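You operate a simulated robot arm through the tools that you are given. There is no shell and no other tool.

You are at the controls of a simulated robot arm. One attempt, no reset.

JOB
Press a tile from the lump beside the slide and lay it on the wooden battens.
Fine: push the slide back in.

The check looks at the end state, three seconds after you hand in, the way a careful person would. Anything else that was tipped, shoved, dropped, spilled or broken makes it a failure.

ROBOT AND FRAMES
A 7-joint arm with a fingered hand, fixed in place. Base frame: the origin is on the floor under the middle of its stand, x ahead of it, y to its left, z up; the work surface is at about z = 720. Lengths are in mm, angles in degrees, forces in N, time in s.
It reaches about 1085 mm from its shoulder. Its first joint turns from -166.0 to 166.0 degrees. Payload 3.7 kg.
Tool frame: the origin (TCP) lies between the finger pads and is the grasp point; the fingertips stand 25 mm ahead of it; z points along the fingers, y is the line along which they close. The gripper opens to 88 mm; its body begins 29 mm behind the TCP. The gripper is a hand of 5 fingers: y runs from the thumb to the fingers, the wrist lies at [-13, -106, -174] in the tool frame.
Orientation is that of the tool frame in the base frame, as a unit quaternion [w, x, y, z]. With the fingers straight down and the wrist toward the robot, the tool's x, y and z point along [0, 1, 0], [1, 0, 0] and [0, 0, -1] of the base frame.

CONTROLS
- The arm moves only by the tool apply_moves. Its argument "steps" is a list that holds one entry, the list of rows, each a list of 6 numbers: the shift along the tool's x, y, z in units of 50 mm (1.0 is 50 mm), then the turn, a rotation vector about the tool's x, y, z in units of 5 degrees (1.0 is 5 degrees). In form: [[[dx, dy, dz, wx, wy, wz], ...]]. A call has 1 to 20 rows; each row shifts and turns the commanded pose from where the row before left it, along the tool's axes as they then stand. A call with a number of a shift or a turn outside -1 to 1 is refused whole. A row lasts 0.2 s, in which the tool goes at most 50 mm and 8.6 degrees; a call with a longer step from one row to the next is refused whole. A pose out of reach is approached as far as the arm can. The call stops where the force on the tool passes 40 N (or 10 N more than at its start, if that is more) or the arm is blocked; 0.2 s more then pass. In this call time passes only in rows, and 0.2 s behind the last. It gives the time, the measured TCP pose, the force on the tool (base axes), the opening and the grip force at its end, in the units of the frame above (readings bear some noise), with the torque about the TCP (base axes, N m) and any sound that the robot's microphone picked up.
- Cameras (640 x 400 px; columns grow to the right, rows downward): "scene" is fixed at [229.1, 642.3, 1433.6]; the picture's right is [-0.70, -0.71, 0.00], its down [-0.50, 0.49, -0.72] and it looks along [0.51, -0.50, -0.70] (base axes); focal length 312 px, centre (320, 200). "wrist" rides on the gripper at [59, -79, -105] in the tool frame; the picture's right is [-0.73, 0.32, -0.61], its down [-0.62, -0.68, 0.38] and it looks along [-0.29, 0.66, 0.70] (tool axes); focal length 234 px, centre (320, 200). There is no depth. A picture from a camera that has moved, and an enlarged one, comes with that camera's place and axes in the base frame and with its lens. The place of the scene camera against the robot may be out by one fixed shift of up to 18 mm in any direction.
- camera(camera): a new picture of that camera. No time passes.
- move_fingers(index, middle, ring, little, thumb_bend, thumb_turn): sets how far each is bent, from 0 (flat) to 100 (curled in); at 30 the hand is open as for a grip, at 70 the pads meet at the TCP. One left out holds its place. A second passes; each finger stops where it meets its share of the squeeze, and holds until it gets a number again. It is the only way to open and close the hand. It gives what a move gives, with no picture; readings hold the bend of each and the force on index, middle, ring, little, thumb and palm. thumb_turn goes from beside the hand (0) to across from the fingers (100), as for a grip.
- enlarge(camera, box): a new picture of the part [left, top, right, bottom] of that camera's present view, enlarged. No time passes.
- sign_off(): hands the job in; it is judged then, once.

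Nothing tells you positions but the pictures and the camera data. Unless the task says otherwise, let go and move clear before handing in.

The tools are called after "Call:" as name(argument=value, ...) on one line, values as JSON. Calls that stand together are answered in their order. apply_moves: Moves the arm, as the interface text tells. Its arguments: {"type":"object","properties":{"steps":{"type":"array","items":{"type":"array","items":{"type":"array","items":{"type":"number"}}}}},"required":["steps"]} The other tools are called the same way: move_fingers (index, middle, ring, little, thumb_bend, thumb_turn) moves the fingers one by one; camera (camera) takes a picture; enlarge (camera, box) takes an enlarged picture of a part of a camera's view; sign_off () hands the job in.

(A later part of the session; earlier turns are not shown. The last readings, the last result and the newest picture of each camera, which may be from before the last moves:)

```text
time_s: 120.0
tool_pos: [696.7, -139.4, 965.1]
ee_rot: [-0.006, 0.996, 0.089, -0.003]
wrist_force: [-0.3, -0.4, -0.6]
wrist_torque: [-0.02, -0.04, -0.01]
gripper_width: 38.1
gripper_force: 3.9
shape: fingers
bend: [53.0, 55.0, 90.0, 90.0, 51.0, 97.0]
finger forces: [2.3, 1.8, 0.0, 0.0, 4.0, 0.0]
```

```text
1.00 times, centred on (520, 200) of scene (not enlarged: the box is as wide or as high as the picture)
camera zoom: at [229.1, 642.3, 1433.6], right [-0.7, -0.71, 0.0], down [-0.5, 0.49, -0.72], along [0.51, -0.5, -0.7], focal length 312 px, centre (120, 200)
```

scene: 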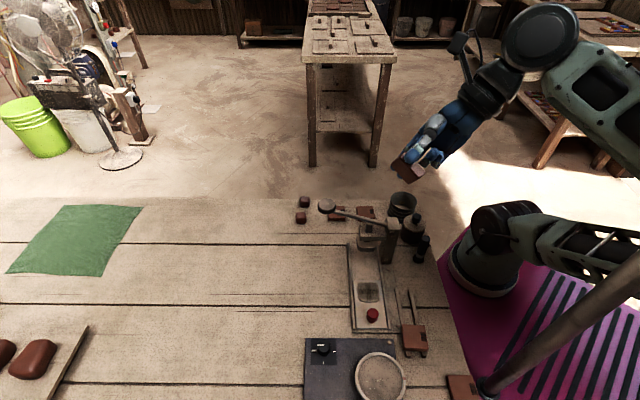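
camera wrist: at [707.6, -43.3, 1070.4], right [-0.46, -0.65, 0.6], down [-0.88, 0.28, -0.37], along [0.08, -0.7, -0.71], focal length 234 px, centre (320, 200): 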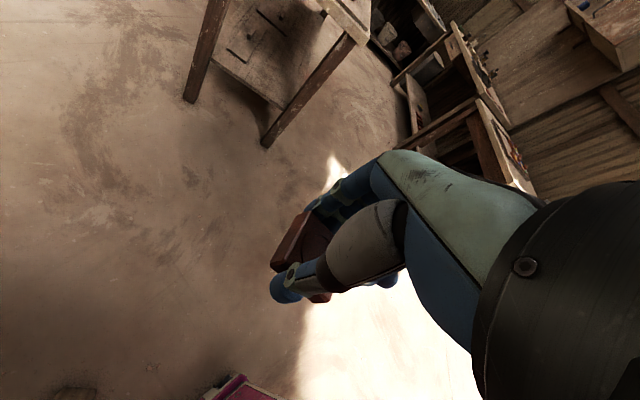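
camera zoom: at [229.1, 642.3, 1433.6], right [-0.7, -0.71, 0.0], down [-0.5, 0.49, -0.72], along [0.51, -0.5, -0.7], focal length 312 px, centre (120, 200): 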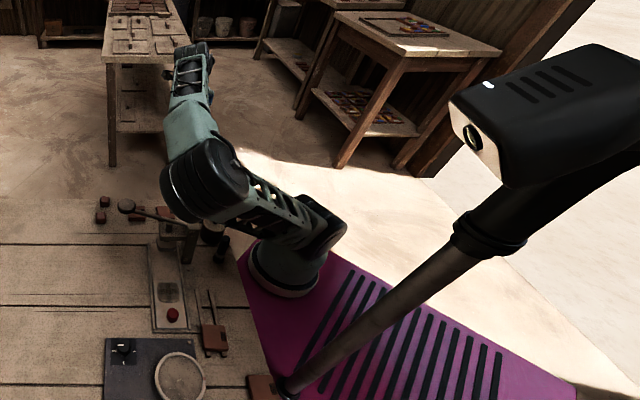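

So hand yaw and elbow swing are coupled here: rotating the other way lifts the elbow. I'll rotate that way and watch.

Call:
apply_moves(steps=[[[0, 0, 0, 0, 0, -1], [0, 0, 0, 0, 0, -1], [0, 0, 0, 0, 0, -1], [0, 0, 0, 0, 0, -1], [0, 0, 0, 0, 0, -1], [0, 0, 0, 0, 0, -1], [0, 0, 0, 0, 0, -1], [0, 0, 0, 0, 0, -1]]])

Call:
enlarge(camera="scene", box=[400, 0, 640, 400])

Call:
apply_moves(steps=[[[0, 0, 0, 0, 0, -1], [0, 0, 0, 0, 0, -1], [0, 0, 0, 0, 0, -1], [0, 0, 0, 0, 0, -1], [0, 0, 0, 0, 0, -1], [0, 0, 0, 0, 0, -1]]])

Call:
enlarge(camera="scene", box=[400, 0, 640, 400])

```text
time_s: 121.8
tool_pos: [695.3, -139.1, 965.5]
ee_rot: [-0.008, 0.905, 0.426, -0.001]
wrist_force: [0.0, -0.1, -0.7]
wrist_torque: [0.01, -0.02, -0.01]
gripper_width: 38.4
gripper_force: 4.2
shape: fingers
bend: [53.0, 55.0, 90.0, 90.0, 51.0, 97.0]
finger forces: [2.2, 1.7, 0.0, 0.1, 4.0, 0.1]
```

```text
1.00 times, centred on (520, 200) of scene (not enlarged: the box is as wide or as high as the picture)
camera zoom: at [229.1, 642.3, 1433.6], right [-0.7, -0.71, 0.0], down [-0.5, 0.49, -0.72], along [0.51, -0.5, -0.7], focal length 312 px, centre (120, 200)
```

zoom: 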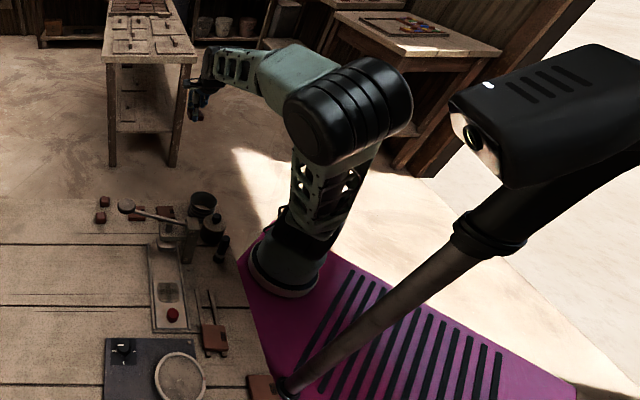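

```text
time_s: 123.2
tool_pos: [695.5, -140.1, 965.3]
ee_rot: [-0.007, 0.764, 0.645, 0.002]
wrist_force: [-0.6, 0.1, -0.1]
wrist_torque: [0.0, -0.03, -0.01]
gripper_width: 38.2
gripper_force: 3.9
shape: fingers
bend: [53.0, 55.0, 90.0, 90.0, 51.0, 97.0]
finger forces: [2.2, 1.8, 0.0, 0.0, 3.9, 0.0]
```

```text
1.00 times, centred on (520, 200) of scene (not enlarged: the box is as wide or as high as the picture)
camera zoom: at [229.1, 642.3, 1433.6], right [-0.7, -0.71, 0.0], down [-0.5, 0.49, -0.72], along [0.51, -0.5, -0.7], focal length 312 px, centre (120, 200)
```

zoom: 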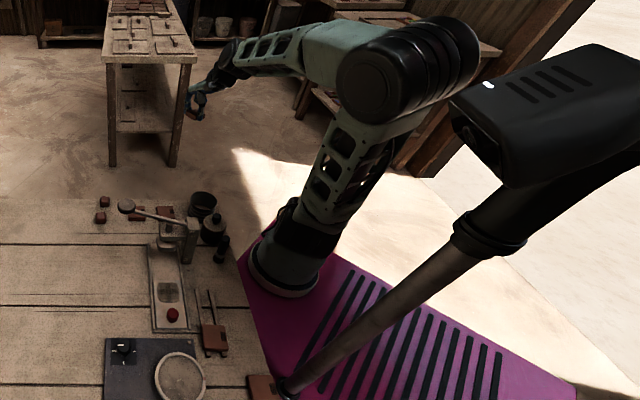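

Call:
apply_moves(steps=[[[0, 0, 0, 0, 0, -1], [0, 0, 0, 0, 0, -1], [0, 0, 0, 0, 0, -1], [0, 0, 0, 0, 0, -1], [0, 0, 0, 0, 0, -1], [0, 0, 0, 0, 0, -1]]])

Call:
enlarge(camera="scene", box=[400, 0, 640, 400])

```text
time_s: 124.6
tool_pos: [696.0, -139.6, 965.8]
ee_rot: [-0.007, 0.571, 0.821, 0.004]
wrist_force: [0.3, -0.3, -0.4]
wrist_torque: [-0.01, 0.01, 0.0]
gripper_width: 38.2
gripper_force: 3.6
shape: fingers
bend: [53.0, 55.0, 90.0, 90.0, 51.0, 97.0]
finger forces: [2.3, 1.8, 0.1, 0.0, 4.0, 0.1]
```

```text
1.00 times, centred on (520, 200) of scene (not enlarged: the box is as wide or as high as the picture)
camera zoom: at [229.1, 642.3, 1433.6], right [-0.7, -0.71, 0.0], down [-0.5, 0.49, -0.72], along [0.51, -0.5, -0.7], focal length 312 px, centre (120, 200)
```

zoom: 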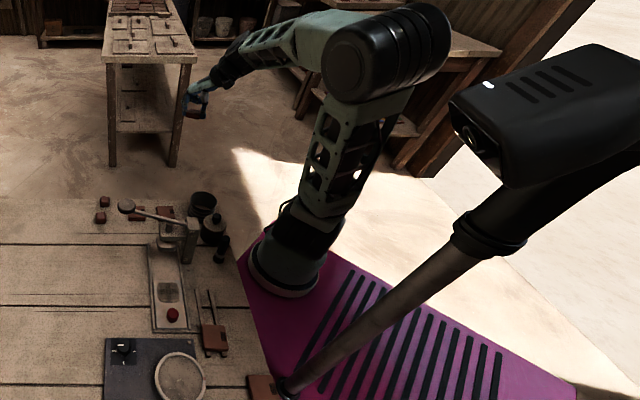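

The elbow now stays up while the hand yaws freely on this side. To get back to the proper working side I need to swing the wrist through straight ahead. I'll pitch the hand up about 25° first to pass that point smoothly.

Call:
apply_moves(steps=[[[0, 0.304, -0.185, -1, 0, 0], [0, 0.304, -0.185, -1, 0, 0], [0, 0.304, -0.185, -1, 0, 0], [0, 0.304, -0.185, -1, 0, 0], [0, 0.304, -0.185, -1, 0, 0]]])

Call:
apply_moves(steps=[[[-0.296, 0.02, 0.01, 0, -0.423, 0.906], [-0.296, 0.02, 0.01, 0, -0.423, 0.906], [-0.296, 0.02, 0.01, 0, -0.423, 0.906], [-0.296, 0.02, 0.01, 0, -0.423, 0.906]]])

Call:
enlarge(camera="scene", box=[400, 0, 640, 400])

```text
time_s: 125.8
tool_pos: [757.5, -118.7, 1024.3]
ee_rot: [0.117, 0.559, 0.8, 0.182]
wrist_force: [0.3, -0.4, -0.8]
wrist_torque: [0.01, 0.0, 0.01]
gripper_width: 38.2
gripper_force: 4.3
shape: fingers
bend: [53.0, 55.0, 90.0, 90.0, 51.0, 97.0]
finger forces: [2.2, 1.8, 0.0, 0.0, 4.1, 0.0]
```

```text
time_s: 126.8
tool_pos: [776.2, -174.0, 1022.3]
ee_rot: [0.145, 0.69, 0.692, 0.155]
wrist_force: [-0.2, -0.5, 0.2]
wrist_torque: [-0.01, 0.01, 0.0]
gripper_width: 38.1
gripper_force: 4.0
shape: fingers
bend: [53.0, 55.0, 90.0, 90.0, 51.0, 97.0]
finger forces: [2.3, 1.7, 0.1, 0.1, 4.0, 0.1]
```

```text
1.00 times, centred on (520, 200) of scene (not enlarged: the box is as wide or as high as the picture)
camera zoom: at [229.1, 642.3, 1433.6], right [-0.7, -0.71, 0.0], down [-0.5, 0.49, -0.72], along [0.51, -0.5, -0.7], focal length 312 px, centre (120, 200)
```

zoom: 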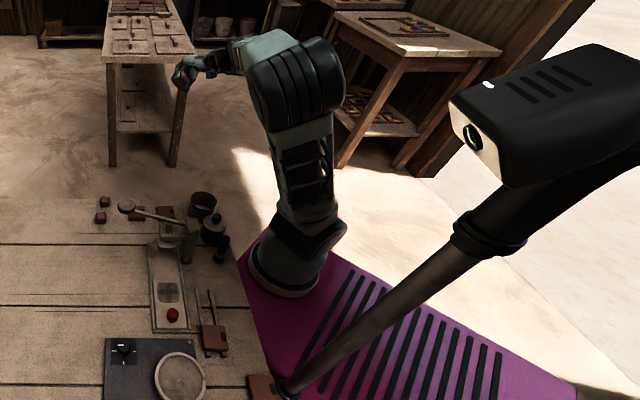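

Call:
apply_moves(steps=[[[-0.296, 0.02, 0.01, 0, -0.423, 0.906], [-0.296, 0.02, 0.01, 0, -0.423, 0.906], [-0.296, 0.02, 0.01, 0, -0.423, 0.906], [-0.296, 0.02, 0.01, 0, -0.423, 0.906]]])

Call:
enlarge(camera="scene", box=[400, 0, 640, 400])

```text
time_s: 127.8
tool_pos: [773.2, -233.9, 1022.7]
ee_rot: [0.169, 0.8, 0.562, 0.126]
wrist_force: [-0.5, 0.7, -0.6]
wrist_torque: [0.01, 0.02, 0.01]
gripper_width: 38.0
gripper_force: 3.8
shape: fingers
bend: [53.0, 55.0, 90.0, 90.0, 51.0, 97.0]
finger forces: [2.3, 1.7, 0.0, 0.1, 4.0, 0.0]
```

```text
1.00 times, centred on (520, 200) of scene (not enlarged: the box is as wide or as high as the picture)
camera zoom: at [229.1, 642.3, 1433.6], right [-0.7, -0.71, 0.0], down [-0.5, 0.49, -0.72], along [0.51, -0.5, -0.7], focal length 312 px, centre (120, 200)
```

zoom: 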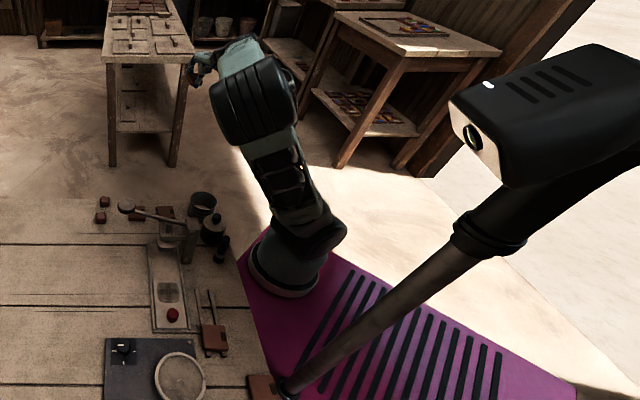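

The elbow is compensating again. If I do this with the arm stretched out, the elbow can't compensate. I'll undo the swing, stretch the arm outward over the free floor, and swing the wrist there.

Call:
apply_moves(steps=[[[0.296, -0.02, -0.01, 0, 0.423, -0.906], [0.296, -0.02, -0.01, 0, 0.423, -0.906], [0.296, -0.02, -0.01, 0, 0.423, -0.906], [0.296, -0.02, -0.01, 0, 0.423, -0.906], [0.296, -0.02, -0.01, 0, 0.423, -0.906], [0.296, -0.02, -0.01, 0, 0.423, -0.906], [0.296, -0.02, -0.01, 0, 0.423, -0.906]]])

Call:
enlarge(camera="scene", box=[400, 0, 640, 400])

```text
time_s: 129.4
tool_pos: [773.4, -130.0, 1022.7]
ee_rot: [0.124, 0.592, 0.776, 0.176]
wrist_force: [0.2, 0.7, -0.1]
wrist_torque: [0.0, -0.01, 0.0]
gripper_width: 38.2
gripper_force: 3.5
shape: fingers
bend: [53.0, 55.0, 90.0, 90.0, 51.0, 97.0]
finger forces: [2.2, 1.7, 0.0, 0.1, 4.1, 0.0]
```

```text
1.00 times, centred on (520, 200) of scene (not enlarged: the box is as wide or as high as the picture)
camera zoom: at [229.1, 642.3, 1433.6], right [-0.7, -0.71, 0.0], down [-0.5, 0.49, -0.72], along [0.51, -0.5, -0.7], focal length 312 px, centre (120, 200)
```

zoom: 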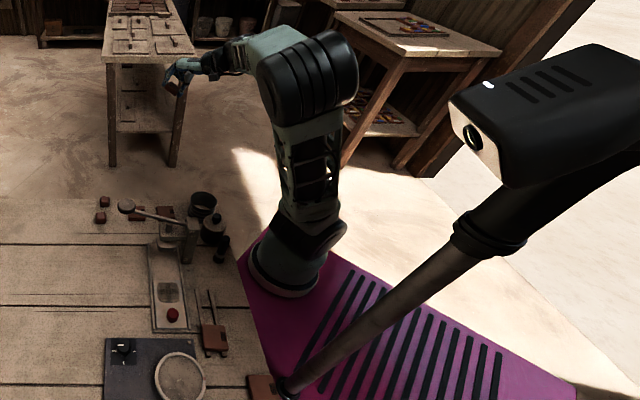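

Call:
apply_moves(steps=[[[-0.518, 0.568, 0.354, 0, 0, 0], [-0.518, 0.568, 0.354, 0, 0, 0], [-0.518, 0.568, 0.354, 0, 0, 0], [-0.518, 0.568, 0.354, 0, 0, 0], [-0.518, 0.568, 0.354, 0, 0, 0]]])

Call:
enlarge(camera="scene", box=[400, 0, 640, 400])

Call:
camera(camera="wrist")

```text
time_s: 130.6
tool_pos: [966.0, -209.9, 1001.7]
ee_rot: [0.126, 0.593, 0.776, 0.175]
wrist_force: [-0.7, -0.5, -0.7]
wrist_torque: [-0.02, 0.05, -0.02]
gripper_width: 38.2
gripper_force: 4.3
shape: fingers
bend: [53.0, 55.0, 90.0, 90.0, 51.0, 97.0]
finger forces: [2.3, 1.6, 0.0, 0.0, 4.1, 0.0]
```

```text
1.00 times, centred on (520, 200) of scene (not enlarged: the box is as wide or as high as the picture)
camera zoom: at [229.1, 642.3, 1433.6], right [-0.7, -0.71, 0.0], down [-0.5, 0.49, -0.72], along [0.51, -0.5, -0.7], focal length 312 px, centre (120, 200)
```

zoom: 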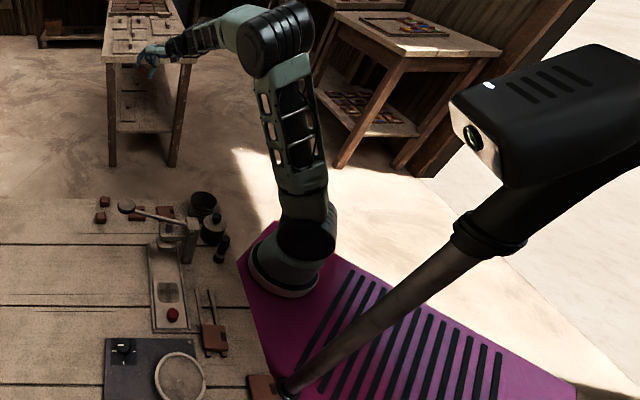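

```text
taken
camera wrist: at [839.5, -184.1, 1063.2], right [0.23, -0.7, 0.68], down [-0.28, -0.71, -0.64], along [0.93, -0.04, -0.36], focal length 234 px, centre (320, 200)
```

wrist: 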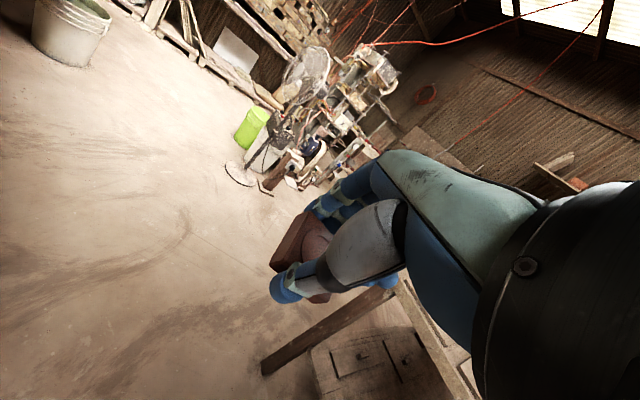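

The arm is stretching out over free floor, and the bench behind is about 700 mm away. A bit further, then I'll swing the wrist.

Call:
apply_moves(steps=[[[-0.518, 0.568, 0.354, 0, 0, 0], [-0.518, 0.568, 0.354, 0, 0, 0], [-0.518, 0.568, 0.354, 0, 0, 0], [-0.4, 0.44, 0.27, 0, 0, 0]]])

Call:
enlarge(camera="scene", box=[400, 0, 640, 400])

```text
time_s: 131.6
tool_pos: [1115.0, -271.4, 983.8]
ee_rot: [0.126, 0.594, 0.775, 0.176]
wrist_force: [-0.5, 0.5, 0.8]
wrist_torque: [-0.02, 0.02, -0.04]
gripper_width: 38.4
gripper_force: 3.7
shape: fingers
bend: [53.0, 55.0, 90.0, 90.0, 51.0, 97.0]
finger forces: [2.1, 1.5, 0.0, 0.0, 3.9, 0.0]
```

```text
1.00 times, centred on (520, 200) of scene (not enlarged: the box is as wide or as high as the picture)
camera zoom: at [229.1, 642.3, 1433.6], right [-0.7, -0.71, 0.0], down [-0.5, 0.49, -0.72], along [0.51, -0.5, -0.7], focal length 312 px, centre (120, 200)
```

zoom: 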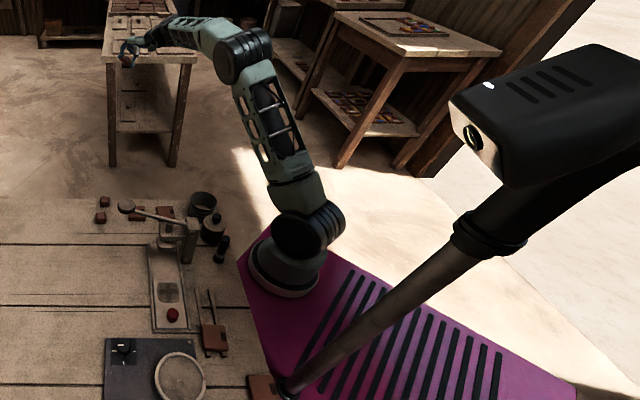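

Nicely stretched. Now I'll swing the wrist to the right in stages.

Call:
apply_moves(steps=[[[-0.296, 0.02, 0.01, 0, -0.423, 0.906], [-0.296, 0.02, 0.01, 0, -0.423, 0.906], [-0.296, 0.02, 0.01, 0, -0.423, 0.906], [-0.296, 0.02, 0.01, 0, -0.423, 0.906], [-0.296, 0.02, 0.01, 0, -0.423, 0.906], [-0.296, 0.02, 0.01, 0, -0.423, 0.906], [-0.296, 0.02, 0.01, 0, -0.423, 0.906]]])

Call:
enlarge(camera="scene", box=[400, 0, 640, 400])

```text
time_s: 133.2
tool_pos: [1122.3, -372.9, 982.6]
ee_rot: [0.169, 0.8, 0.561, 0.126]
wrist_force: [0.3, -0.2, -0.5]
wrist_torque: [-0.01, 0.01, 0.01]
gripper_width: 38.3
gripper_force: 4.0
shape: fingers
bend: [53.0, 55.0, 90.0, 90.0, 51.0, 97.0]
finger forces: [2.2, 1.6, 0.0, 0.1, 4.1, 0.1]
```

```text
1.00 times, centred on (520, 200) of scene (not enlarged: the box is as wide or as high as the picture)
camera zoom: at [229.1, 642.3, 1433.6], right [-0.7, -0.71, 0.0], down [-0.5, 0.49, -0.72], along [0.51, -0.5, -0.7], focal length 312 px, centre (120, 200)
```

zoom: 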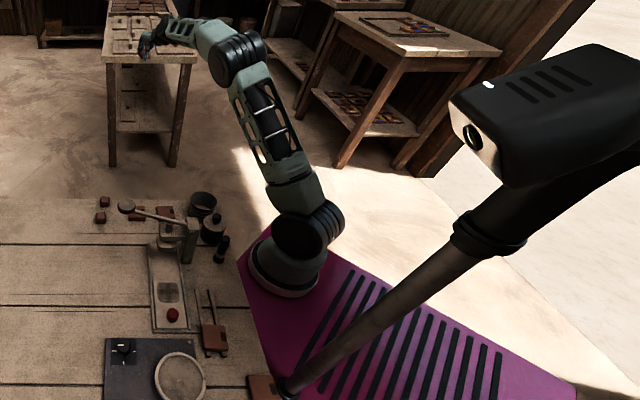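

The elbow barely moves now. I'll continue swinging to the right side.

Call:
apply_moves(steps=[[[-0.296, 0.02, 0.01, 0, -0.423, 0.906], [-0.296, 0.02, 0.01, 0, -0.423, 0.906], [-0.296, 0.02, 0.01, 0, -0.423, 0.906], [-0.296, 0.02, 0.01, 0, -0.423, 0.906], [-0.296, 0.02, 0.01, 0, -0.423, 0.906], [-0.296, 0.02, 0.01, 0, -0.423, 0.906]]])

Call:
enlarge(camera="scene", box=[400, 0, 640, 400])

Call:
apply_moves(steps=[[[-0.296, 0.02, 0.01, 0, -0.423, 0.906], [-0.296, 0.02, 0.01, 0, -0.423, 0.906], [-0.296, 0.02, 0.01, 0, -0.423, 0.906], [-0.296, 0.02, 0.01, 0, -0.423, 0.906], [-0.296, 0.02, 0.01, 0, -0.423, 0.906], [-0.296, 0.02, 0.01, 0, -0.423, 0.906]]])

Call:
enlarge(camera="scene", box=[400, 0, 640, 400])

```text
time_s: 134.6
tool_pos: [1080.1, -452.3, 982.0]
ee_rot: [0.196, 0.918, 0.336, 0.074]
wrist_force: [0.5, -0.4, -0.2]
wrist_torque: [0.0, 0.0, 0.01]
gripper_width: 38.3
gripper_force: 3.8
shape: fingers
bend: [53.0, 55.0, 90.0, 90.0, 51.0, 97.0]
finger forces: [2.1, 1.6, 0.1, 0.1, 4.0, 0.0]
```

```text
1.00 times, centred on (520, 200) of scene (not enlarged: the box is as wide or as high as the picture)
camera zoom: at [229.1, 642.3, 1433.6], right [-0.7, -0.71, 0.0], down [-0.5, 0.49, -0.72], along [0.51, -0.5, -0.7], focal length 312 px, centre (120, 200)
```

zoom: 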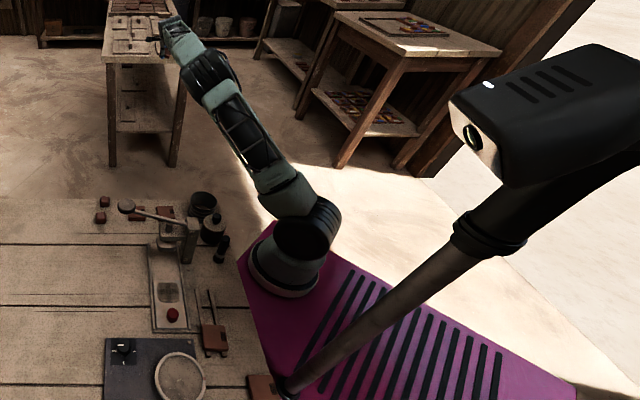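

```text
time_s: 136.0
tool_pos: [1006.4, -499.0, 981.2]
ee_rot: [0.209, 0.974, 0.089, 0.017]
wrist_force: [0.1, -0.3, -1.4]
wrist_torque: [-0.04, 0.01, 0.02]
gripper_width: 38.3
gripper_force: 3.7
shape: fingers
bend: [53.0, 55.0, 90.0, 90.0, 51.0, 97.0]
finger forces: [2.2, 1.5, 0.0, 0.0, 4.1, 0.0]
```

```text
1.00 times, centred on (520, 200) of scene (not enlarged: the box is as wide or as high as the picture)
camera zoom: at [229.1, 642.3, 1433.6], right [-0.7, -0.71, 0.0], down [-0.5, 0.49, -0.72], along [0.51, -0.5, -0.7], focal length 312 px, centre (120, 200)
```

zoom: 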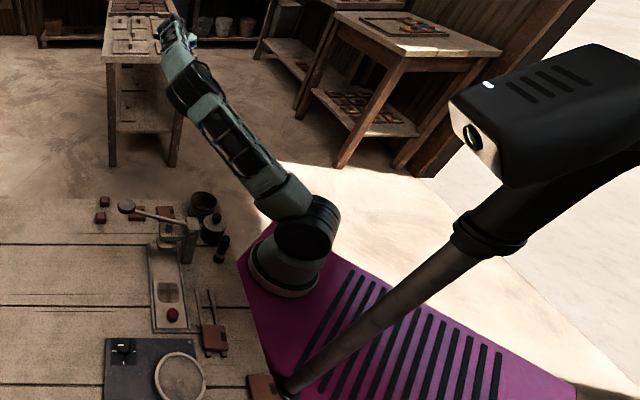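

I think I understand the wrist now: it only bends one way and rolls through "down". So the right way across is with the hand hanging straight down from the wrist, where yaw is a pure end-roll. I'll tip the hand down in that way.

Call:
apply_moves(steps=[[[0, -0.304, 0.185, 1, 0, 0], [0, -0.304, 0.185, 1, 0, 0], [0, -0.304, 0.185, 1, 0, 0], [0, -0.304, 0.185, 1, 0, 0], [0, -0.304, 0.185, 1, 0, 0], [0, -0.304, 0.185, 1, 0, 0], [0, -0.304, 0.185, 1, 0, 0]]])

Call:
enlarge(camera="scene", box=[400, 0, 640, 400])

Call:
apply_moves(steps=[[[0, -0.304, 0.185, 1, 0, 0], [0, -0.304, 0.185, 1, 0, 0], [0, -0.304, 0.185, 1, 0, 0], [0, -0.304, 0.185, 1, 0, 0], [0, -0.304, 0.185, 1, 0, 0], [0, -0.304, 0.185, 1, 0, 0]]])

Call:
enlarge(camera="scene", box=[400, 0, 640, 400])

```text
time_s: 137.6
tool_pos: [989.8, -406.4, 902.9]
ee_rot: [-0.096, 0.991, 0.09, -0.01]
wrist_force: [0.6, 0.3, -1.0]
wrist_torque: [0.01, 0.04, -0.01]
gripper_width: 38.2
gripper_force: 3.5
shape: fingers
bend: [53.0, 55.0, 90.0, 90.0, 51.0, 97.0]
finger forces: [2.1, 1.7, 0.0, 0.0, 3.8, 0.1]
```

```text
1.00 times, centred on (520, 200) of scene (not enlarged: the box is as wide or as high as the picture)
camera zoom: at [229.1, 642.3, 1433.6], right [-0.7, -0.71, 0.0], down [-0.5, 0.49, -0.72], along [0.51, -0.5, -0.7], focal length 312 px, centre (120, 200)
```

zoom: 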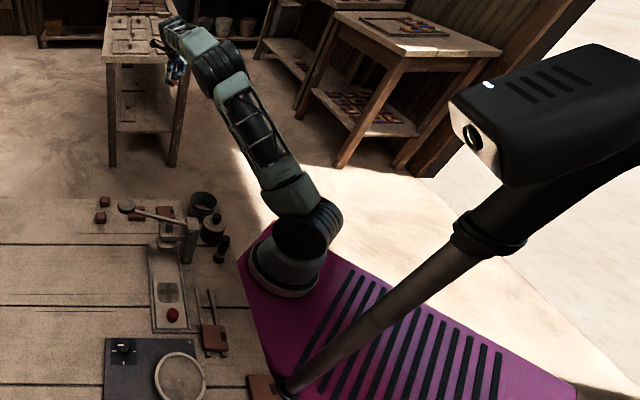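

```text
time_s: 139.0
tool_pos: [972.0, -303.9, 886.8]
ee_rot: [-0.347, 0.933, 0.083, -0.033]
wrist_force: [0.4, 0.7, -1.2]
wrist_torque: [-0.03, 0.01, 0.01]
gripper_width: 38.4
gripper_force: 4.1
shape: fingers
bend: [53.0, 55.0, 90.0, 90.0, 51.0, 97.0]
finger forces: [2.2, 1.8, 0.1, 0.1, 3.5, 0.0]
```

```text
1.00 times, centred on (520, 200) of scene (not enlarged: the box is as wide or as high as the picture)
camera zoom: at [229.1, 642.3, 1433.6], right [-0.7, -0.71, 0.0], down [-0.5, 0.49, -0.72], along [0.51, -0.5, -0.7], focal length 312 px, centre (120, 200)
```

zoom: 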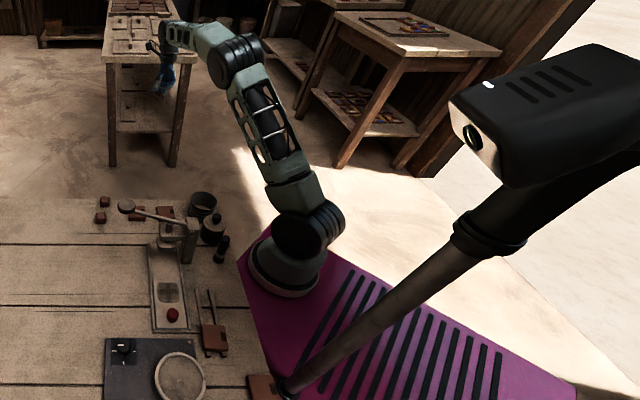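

The elbow is back up and the hand hangs straight down from the wrist. Now I'll yaw with the end-roll only, in stages.

Call:
apply_moves(steps=[[[0.059, 0.017, -0.015, 0, 0.653, 0.755], [0.059, 0.017, -0.015, 0, 0.653, 0.755], [0.059, 0.017, -0.015, 0, 0.653, 0.755], [0.059, 0.017, -0.015, 0, 0.653, 0.755], [0.059, 0.017, -0.015, 0, 0.653, 0.755], [0.059, 0.017, -0.015, 0, 0.653, 0.755], [0.059, 0.017, -0.015, 0, 0.653, 0.755], [0.059, 0.017, -0.015, 0, 0.653, 0.755]]])

Call:
enlarge(camera="scene", box=[400, 0, 640, 400])

```text
time_s: 140.8
tool_pos: [992.4, -316.5, 887.3]
ee_rot: [-0.337, 0.906, -0.24, 0.088]
wrist_force: [-0.6, 0.3, -1.2]
wrist_torque: [-0.04, -0.01, -0.01]
gripper_width: 38.1
gripper_force: 4.0
shape: fingers
bend: [53.0, 55.0, 90.0, 90.0, 51.0, 97.0]
finger forces: [2.2, 1.9, 0.1, 0.0, 3.6, 0.1]
```

```text
1.00 times, centred on (520, 200) of scene (not enlarged: the box is as wide or as high as the picture)
camera zoom: at [229.1, 642.3, 1433.6], right [-0.7, -0.71, 0.0], down [-0.5, 0.49, -0.72], along [0.51, -0.5, -0.7], focal length 312 px, centre (120, 200)
```

zoom: 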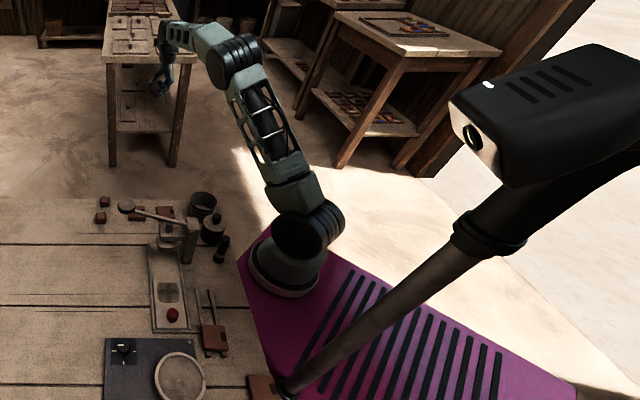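

The elbow stays put. I'll continue the yaw.

Call:
apply_moves(steps=[[[0.059, 0.017, -0.015, 0, 0.653, 0.755], [0.059, 0.017, -0.015, 0, 0.653, 0.755], [0.059, 0.017, -0.015, 0, 0.653, 0.755], [0.059, 0.017, -0.015, 0, 0.653, 0.755], [0.059, 0.017, -0.015, 0, 0.653, 0.755], [0.059, 0.017, -0.015, 0, 0.653, 0.755], [0.059, 0.017, -0.015, 0, 0.653, 0.755]]])

Call:
enlarge(camera="scene", box=[400, 0, 640, 400])

```text
time_s: 142.4
tool_pos: [1000.3, -336.3, 888.8]
ee_rot: [-0.294, 0.793, -0.501, 0.185]
wrist_force: [-0.8, 0.2, -0.4]
wrist_torque: [-0.03, -0.04, 0.03]
gripper_width: 38.2
gripper_force: 3.6
shape: fingers
bend: [53.0, 55.0, 90.0, 90.0, 51.0, 97.0]
finger forces: [2.1, 1.8, 0.0, 0.0, 3.5, 0.1]
```

```text
1.00 times, centred on (520, 200) of scene (not enlarged: the box is as wide or as high as the picture)
camera zoom: at [229.1, 642.3, 1433.6], right [-0.7, -0.71, 0.0], down [-0.5, 0.49, -0.72], along [0.51, -0.5, -0.7], focal length 312 px, centre (120, 200)
```

zoom: 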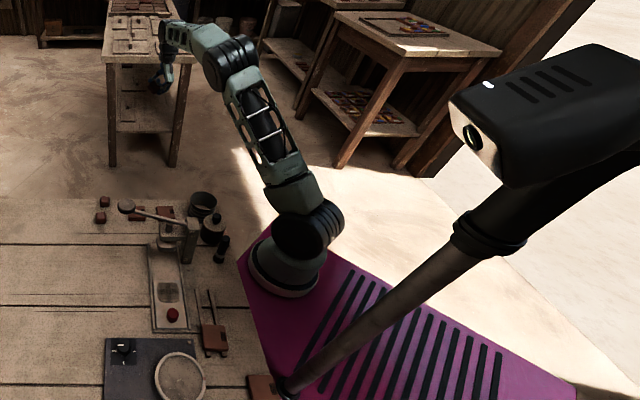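

Now the wrist is on the right side with the elbow up. I'll raise a little and swing the whole arm counter-clockwise over the table in a wide arc, away from all the objects.

Call:
apply_moves(steps=[[[0, -0.39, -0.456, 0, 0, 0], [0, -0.39, -0.456, 0, 0, 0], [-0.648, -0.524, 0.45, 0, -0.456, -0.532], [-0.648, -0.524, 0.45, 0, -0.456, -0.532], [-0.648, -0.524, 0.45, 0, -0.456, -0.532], [-0.648, -0.524, 0.45, 0, -0.456, -0.532], [-0.648, -0.524, 0.45, 0, -0.456, -0.532], [-0.648, -0.524, 0.45, 0, -0.456, -0.532], [-0.648, -0.524, 0.45, 0, -0.456, -0.532], [-0.648, -0.524, 0.45, 0, -0.456, -0.532]]])

Call:
enlarge(camera="scene", box=[400, 0, 640, 400])

```text
time_s: 144.6
tool_pos: [1057.9, 31.3, 948.7]
ee_rot: [-0.33, 0.891, -0.294, 0.109]
wrist_force: [1.0, 0.5, -0.3]
wrist_torque: [0.0, -0.02, -0.02]
gripper_width: 38.4
gripper_force: 4.1
shape: fingers
bend: [53.0, 55.0, 90.0, 90.0, 51.0, 97.0]
finger forces: [2.2, 1.8, 0.0, 0.0, 3.6, 0.1]
```

```text
1.00 times, centred on (520, 200) of scene (not enlarged: the box is as wide or as high as the picture)
camera zoom: at [229.1, 642.3, 1433.6], right [-0.7, -0.71, 0.0], down [-0.5, 0.49, -0.72], along [0.51, -0.5, -0.7], focal length 312 px, centre (120, 200)
```

zoom: 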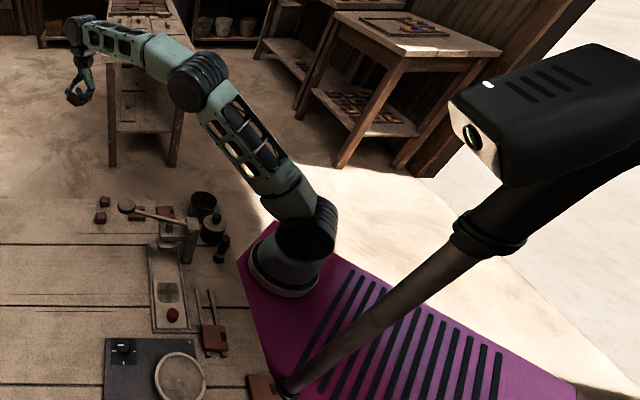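

Call:
apply_moves(steps=[[[-0.648, -0.524, 0.45, 0, -0.456, -0.532], [-0.648, -0.524, 0.45, 0, -0.456, -0.532], [-0.648, -0.524, 0.45, 0, -0.456, -0.532], [-0.648, -0.524, 0.45, 0, -0.456, -0.532], [-0.648, -0.524, 0.45, 0, -0.456, -0.532], [-0.648, -0.524, 0.45, 0, -0.456, -0.532], [-0.648, -0.524, 0.45, 0, -0.456, -0.532], [-0.648, -0.524, 0.45, 0, -0.456, -0.532]]])

Call:
camera(camera="scene")

Call:
apply_moves(steps=[[[-0.648, -0.524, 0.45, 0, -0.456, -0.532], [-0.648, -0.524, 0.45, 0, -0.456, -0.532], [-0.648, -0.524, 0.45, 0, -0.456, -0.532], [-0.648, -0.524, 0.45, 0, -0.456, -0.532], [-0.648, -0.524, 0.45, 0, -0.456, -0.532], [-0.648, -0.524, 0.45, 0, -0.456, -0.532]]])

Call:
camera(camera="scene")

```text
time_s: 146.4
tool_pos: [938.8, 385.6, 948.3]
ee_rot: [-0.346, 0.935, -0.069, 0.026]
wrist_force: [-0.3, -0.5, -1.0]
wrist_torque: [0.03, 0.02, 0.01]
gripper_width: 38.3
gripper_force: 3.7
shape: fingers
bend: [53.0, 55.0, 90.0, 90.0, 51.0, 97.0]
finger forces: [2.2, 1.6, 0.1, 0.0, 3.6, 0.0]
```

```text
taken
```

scene: 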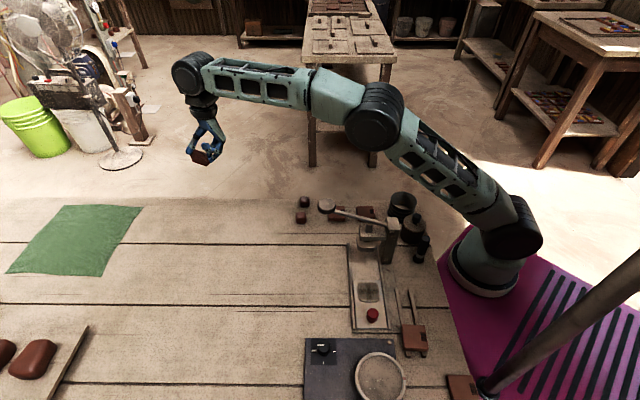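

```text
time_s: 147.8
tool_pos: [742.7, 591.8, 945.7]
ee_rot: [-0.345, 0.932, 0.103, -0.037]
wrist_force: [0.7, 0.5, -0.6]
wrist_torque: [-0.01, 0.02, 0.02]
gripper_width: 38.1
gripper_force: 3.7
shape: fingers
bend: [53.0, 55.0, 90.0, 90.0, 51.0, 97.0]
finger forces: [2.3, 1.7, 0.1, 0.0, 3.6, 0.0]
```

```text
taken
```

scene: 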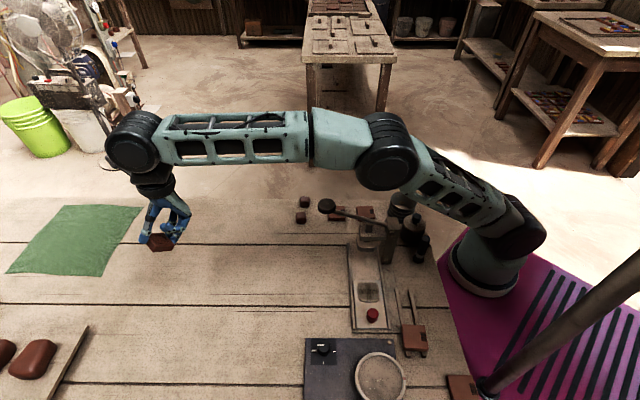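

The arm is back over the table in a good posture, and everything on the table looks untouched. I'll retract the hand towards the robot at this safe height.

Call:
apply_moves(steps=[[[-0.826, 0.022, -0.02, 0, 0, 0], [-0.826, 0.022, -0.02, 0, 0, 0], [-0.826, 0.022, -0.02, 0, 0, 0], [-0.826, 0.022, -0.02, 0, 0, 0], [-0.826, 0.022, -0.02, 0, 0, 0]]])

Call:
enlarge(camera="scene", box=[400, 0, 640, 400])

Call:
apply_moves(steps=[[[-0.826, 0.022, -0.02, 0, 0, 0], [-0.826, 0.022, -0.02, 0, 0, 0], [-0.826, 0.022, -0.02, 0, 0, 0]]])

Call:
enlarge(camera="scene", box=[400, 0, 640, 400])

```text
time_s: 149.0
tool_pos: [543.5, 541.9, 945.6]
ee_rot: [-0.345, 0.932, 0.102, -0.038]
wrist_force: [0.9, 1.2, -0.6]
wrist_torque: [-0.03, 0.01, 0.01]
gripper_width: 37.9
gripper_force: 3.9
shape: fingers
bend: [53.0, 55.0, 90.0, 90.0, 51.0, 97.0]
finger forces: [2.2, 1.8, 0.0, 0.0, 3.5, 0.0]
```

```text
1.00 times, centred on (520, 200) of scene (not enlarged: the box is as wide or as high as the picture)
camera zoom: at [229.1, 642.3, 1433.6], right [-0.7, -0.71, 0.0], down [-0.5, 0.49, -0.72], along [0.51, -0.5, -0.7], focal length 312 px, centre (120, 200)
```

zoom: 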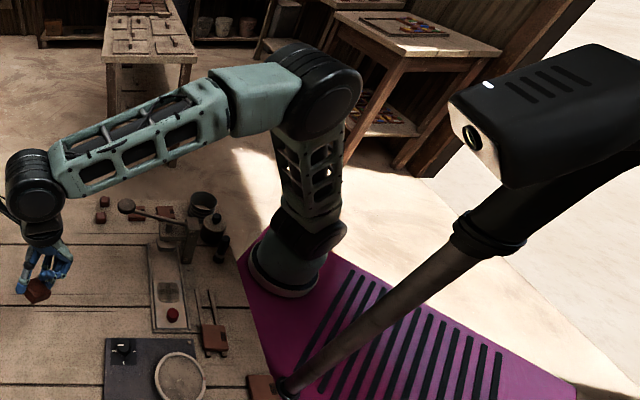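

```text
time_s: 149.8
tool_pos: [422.3, 510.3, 944.9]
ee_rot: [-0.344, 0.932, 0.103, -0.037]
wrist_force: [-0.6, 0.3, -1.3]
wrist_torque: [-0.02, -0.01, 0.03]
gripper_width: 38.4
gripper_force: 3.8
shape: fingers
bend: [53.0, 55.0, 90.0, 90.0, 51.0, 97.0]
finger forces: [2.2, 1.6, 0.0, 0.1, 3.5, 0.0]
```

```text
1.00 times, centred on (520, 200) of scene (not enlarged: the box is as wide or as high as the picture)
camera zoom: at [229.1, 642.3, 1433.6], right [-0.7, -0.71, 0.0], down [-0.5, 0.49, -0.72], along [0.51, -0.5, -0.7], focal length 312 px, centre (120, 200)
```

zoom: 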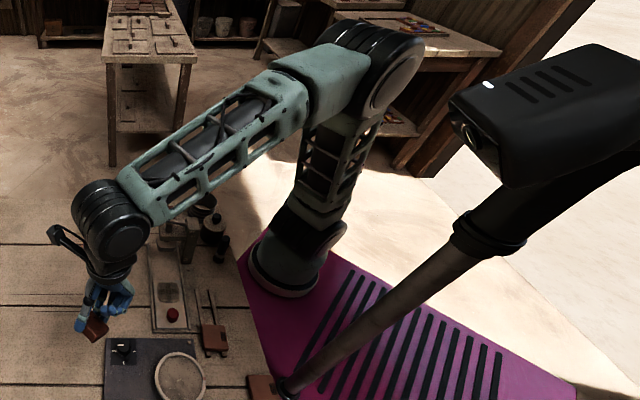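

Back to a normal working posture. Now I'll level the hand and set the yaw to -45° for the battens.

Call:
apply_moves(steps=[[[0, 0, 0, -0.717, -0.21, -0.564], [0, 0, 0, -0.717, -0.21, -0.564], [0, 0, 0, -0.717, -0.21, -0.564], [0, 0, 0, -0.717, -0.21, -0.564], [0, 0, 0, -0.717, -0.21, -0.564], [0, 0, 0, -0.717, -0.21, -0.564], [0, 0, 0, -0.717, -0.21, -0.564], [0, 0, 0, -0.717, -0.21, -0.564], [0, 0, 0, -0.717, -0.21, -0.564], [0, 0, 0, -0.717, -0.21, -0.564], [0, 0, 0, -0.717, -0.21, -0.564]]])

Call:
enlarge(camera="scene", box=[400, 0, 640, 400])

Call:
camera(camera="wrist")

```text
time_s: 152.2
tool_pos: [423.4, 510.4, 947.1]
ee_rot: [0.0, 0.924, 0.383, 0.0]
wrist_force: [-0.4, -0.5, 0.6]
wrist_torque: [-0.02, 0.0, 0.0]
gripper_width: 38.3
gripper_force: 3.6
shape: fingers
bend: [53.0, 55.0, 90.0, 90.0, 51.0, 97.0]
finger forces: [2.1, 1.6, 0.0, 0.0, 3.6, 0.0]
```

```text
1.00 times, centred on (520, 200) of scene (not enlarged: the box is as wide or as high as the picture)
camera zoom: at [229.1, 642.3, 1433.6], right [-0.7, -0.71, 0.0], down [-0.5, 0.49, -0.72], along [0.51, -0.5, -0.7], focal length 312 px, centre (120, 200)
```

zoom: 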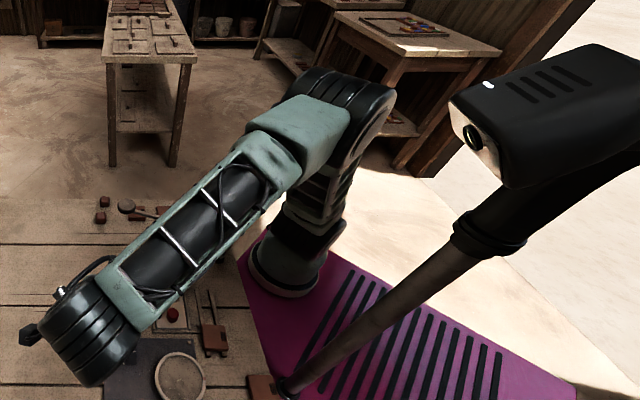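

```text
taken
camera wrist: at [409.1, 608.5, 1051.3], right [-0.28, -0.74, 0.61], down [-0.92, 0.04, -0.38], along [0.26, -0.67, -0.7], focal length 234 px, centre (320, 200)
```

wrist: 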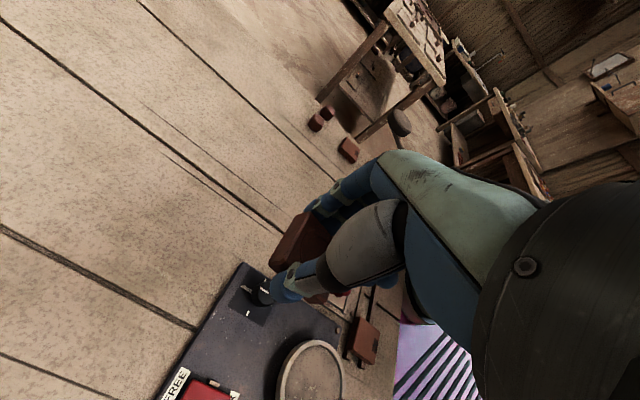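

The hand is level at yaw -45° with an exact pose. Now I'll carry the tile over to the battens at this height.

Call:
apply_moves(steps=[[[-0.693, 0.337, 0, 0, 0, 0], [-0.693, 0.337, 0, 0, 0, 0], [-0.693, 0.337, 0, 0, 0, 0], [-0.693, 0.337, 0, 0, 0, 0]]])

Call:
apply_moves(steps=[[[-0.693, 0.337, 0, 0, 0, 0], [-0.693, 0.337, 0.2, 0, 0, 0], [-0.693, 0.337, 0.4, 0, 0, 0]]])

Call:
enlarge(camera="scene", box=[400, 0, 640, 400])

Call:
camera(camera="wrist")

```text
time_s: 153.2
tool_pos: [371.6, 364.0, 947.3]
ee_rot: [-0.001, 0.923, 0.384, 0.0]
wrist_force: [-0.1, 0.7, -0.7]
wrist_torque: [0.03, -0.02, -0.01]
gripper_width: 38.0
gripper_force: 3.6
shape: fingers
bend: [53.0, 55.0, 90.0, 90.0, 51.0, 97.0]
finger forces: [2.1, 1.6, 0.0, 0.0, 3.6, 0.1]
```

```text
time_s: 154.0
tool_pos: [333.7, 253.8, 916.6]
ee_rot: [-0.001, 0.924, 0.383, 0.0]
wrist_force: [0.3, -0.2, -0.2]
wrist_torque: [0.01, 0.0, 0.01]
gripper_width: 38.2
gripper_force: 3.6
shape: fingers
bend: [53.0, 55.0, 90.0, 90.0, 51.0, 97.0]
finger forces: [2.0, 1.6, 0.1, 0.0, 3.6, 0.1]
```

```text
1.00 times, centred on (520, 200) of scene (not enlarged: the box is as wide or as high as the picture)
camera zoom: at [229.1, 642.3, 1433.6], right [-0.7, -0.71, 0.0], down [-0.5, 0.49, -0.72], along [0.51, -0.5, -0.7], focal length 312 px, centre (120, 200)
```

zoom: 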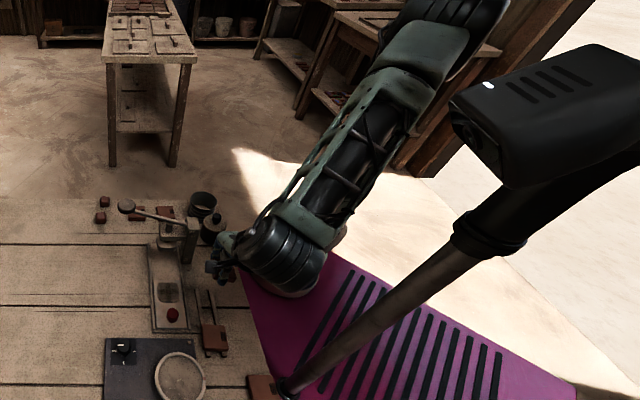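

```text
taken
camera wrist: at [319.6, 352.0, 1020.6], right [-0.28, -0.74, 0.61], down [-0.92, 0.04, -0.38], along [0.26, -0.67, -0.7], focal length 234 px, centre (320, 200)
```

wrist: 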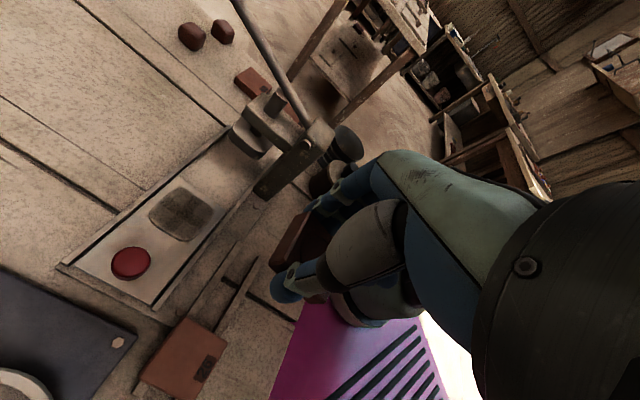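

Reach is fine here. I'll zoom in on the battens to confirm the landing spot.

Call:
enlarge(camera="wrist", box=[120, 220, 340, 400])

Call:
enlarge(camera="scene", box=[370, 250, 490, 360])

```text
2.22 times, centred on (230, 310) of wrist
camera zoom: at [319.6, 352.0, 1020.6], right [-0.28, -0.74, 0.61], down [-0.92, 0.04, -0.38], along [0.26, -0.67, -0.7], focal length 520 px, centre (520, -44)
```

zoom: 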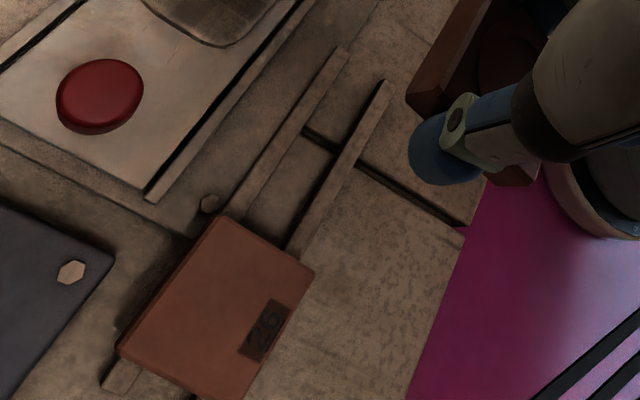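

```text
3.64 times, centred on (430, 305) of scene
camera zoom: at [229.1, 642.3, 1433.6], right [-0.7, -0.71, 0.0], down [-0.5, 0.49, -0.72], along [0.51, -0.5, -0.7], focal length 1134 px, centre (-80, -182)
```

zoom: 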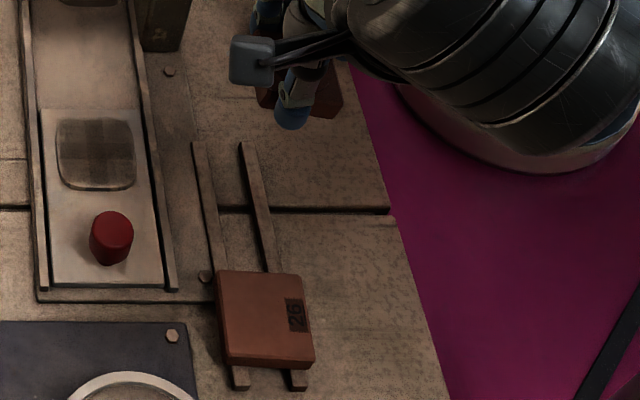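

Call:
enlarge(camera="wrist", box=[250, 190, 370, 310])

```text
3.33 times, centred on (310, 250) of wrist
camera zoom: at [319.6, 352.0, 1020.6], right [-0.28, -0.74, 0.61], down [-0.92, 0.04, -0.38], along [0.26, -0.67, -0.7], focal length 781 px, centre (353, 33)
```

zoom: 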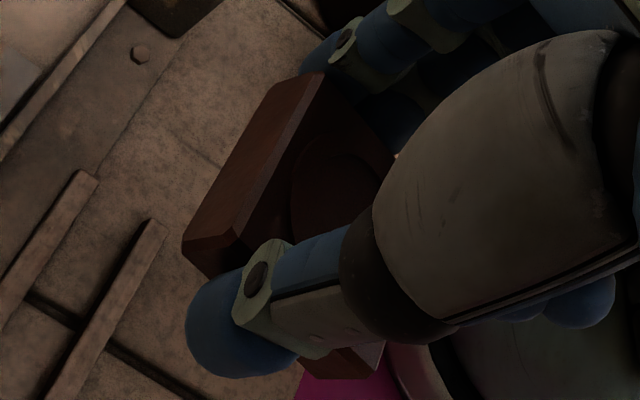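

The tile's centre is about 12 mm off the TCP towards the little-finger side. I'll correct for that and go down towards the battens.

Call:
apply_moves(steps=[[[0.175, 0.03, 0.4, 0, 0, 0], [0, 0, 0.6, 0, 0, 0], [0, 0, 0.6, 0, 0, 0], [0, 0, 0.6, 0, 0, 0]]])

Call:
camera(camera="wrist")

Call:
enlarge(camera="wrist", box=[200, 180, 380, 330])

Call:
enlarge(camera="scene", box=[370, 250, 490, 360])

```text
time_s: 155.0
tool_pos: [340.9, 258.7, 805.2]
ee_rot: [-0.001, 0.924, 0.382, -0.001]
wrist_force: [0.8, -0.1, -0.5]
wrist_torque: [0.0, 0.01, 0.02]
gripper_width: 37.8
gripper_force: 3.4
shape: fingers
bend: [53.0, 55.0, 90.0, 90.0, 51.0, 97.0]
finger forces: [2.0, 1.7, 0.0, 0.0, 3.6, 0.1]
```

```text
taken
camera wrist: at [327.3, 358.0, 910.3], right [-0.28, -0.74, 0.61], down [-0.92, 0.04, -0.38], along [0.26, -0.67, -0.7], focal length 234 px, centre (320, 200)
```

wrist: 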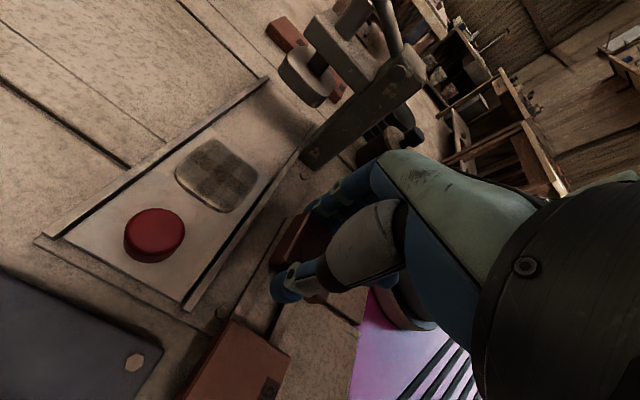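

```text
2.67 times, centred on (290, 255) of wrist
camera zoom: at [327.3, 358.0, 910.3], right [-0.28, -0.74, 0.61], down [-0.92, 0.04, -0.38], along [0.26, -0.67, -0.7], focal length 624 px, centre (400, 53)
```

zoom: 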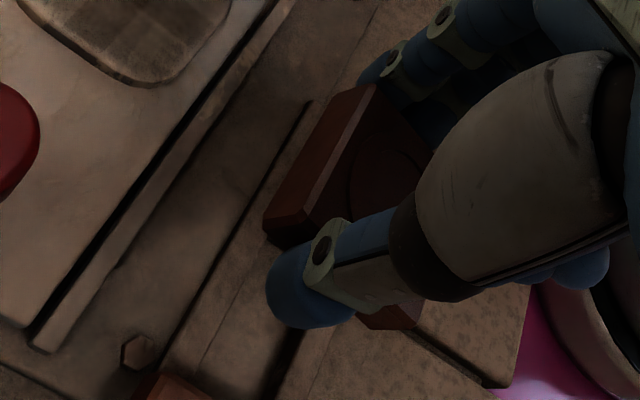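

```text
3.64 times, centred on (430, 305) of scene
camera zoom: at [229.1, 642.3, 1433.6], right [-0.7, -0.71, 0.0], down [-0.5, 0.49, -0.72], along [0.51, -0.5, -0.7], focal length 1134 px, centre (-80, -182)
```

zoom: 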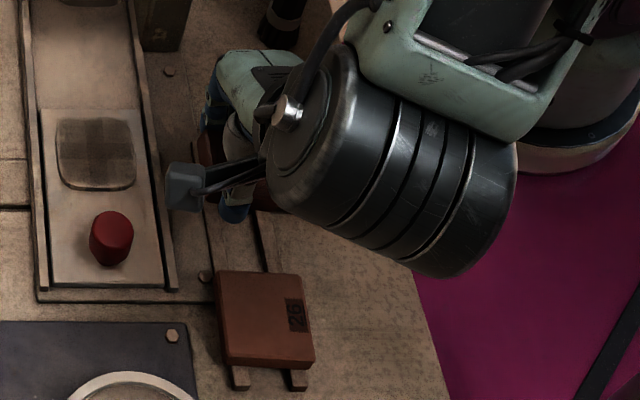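

Aligned on both battens. I'll go down slowly to contact.

Call:
apply_moves(steps=[[[0, 0, 0.4, 0, 0, 0], [0, 0, 0.3, 0, 0, 0], [0, 0, 0.06, 0, 0, 0]]])

Call:
enlarge(camera="wrist", box=[200, 180, 380, 330])

```text
time_s: 155.8
tool_pos: [342.5, 260.1, 768.5]
ee_rot: [-0.001, 0.924, 0.382, 0.0]
wrist_force: [0.3, -0.2, -0.9]
wrist_torque: [0.02, -0.01, -0.04]
gripper_width: 37.9
gripper_force: 3.2
shape: fingers
bend: [53.0, 55.0, 90.0, 90.0, 51.0, 97.0]
finger forces: [2.1, 1.5, 0.0, 0.0, 3.7, 0.1]
```

```text
2.67 times, centred on (290, 255) of wrist
camera zoom: at [328.2, 358.7, 872.9], right [-0.28, -0.74, 0.61], down [-0.92, 0.04, -0.38], along [0.26, -0.67, -0.7], focal length 624 px, centre (400, 53)
```

zoom: 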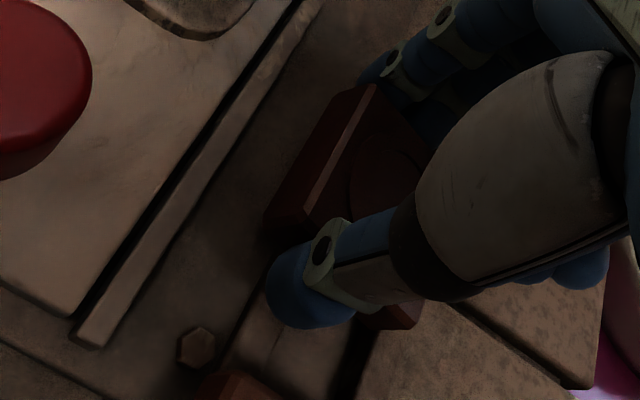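

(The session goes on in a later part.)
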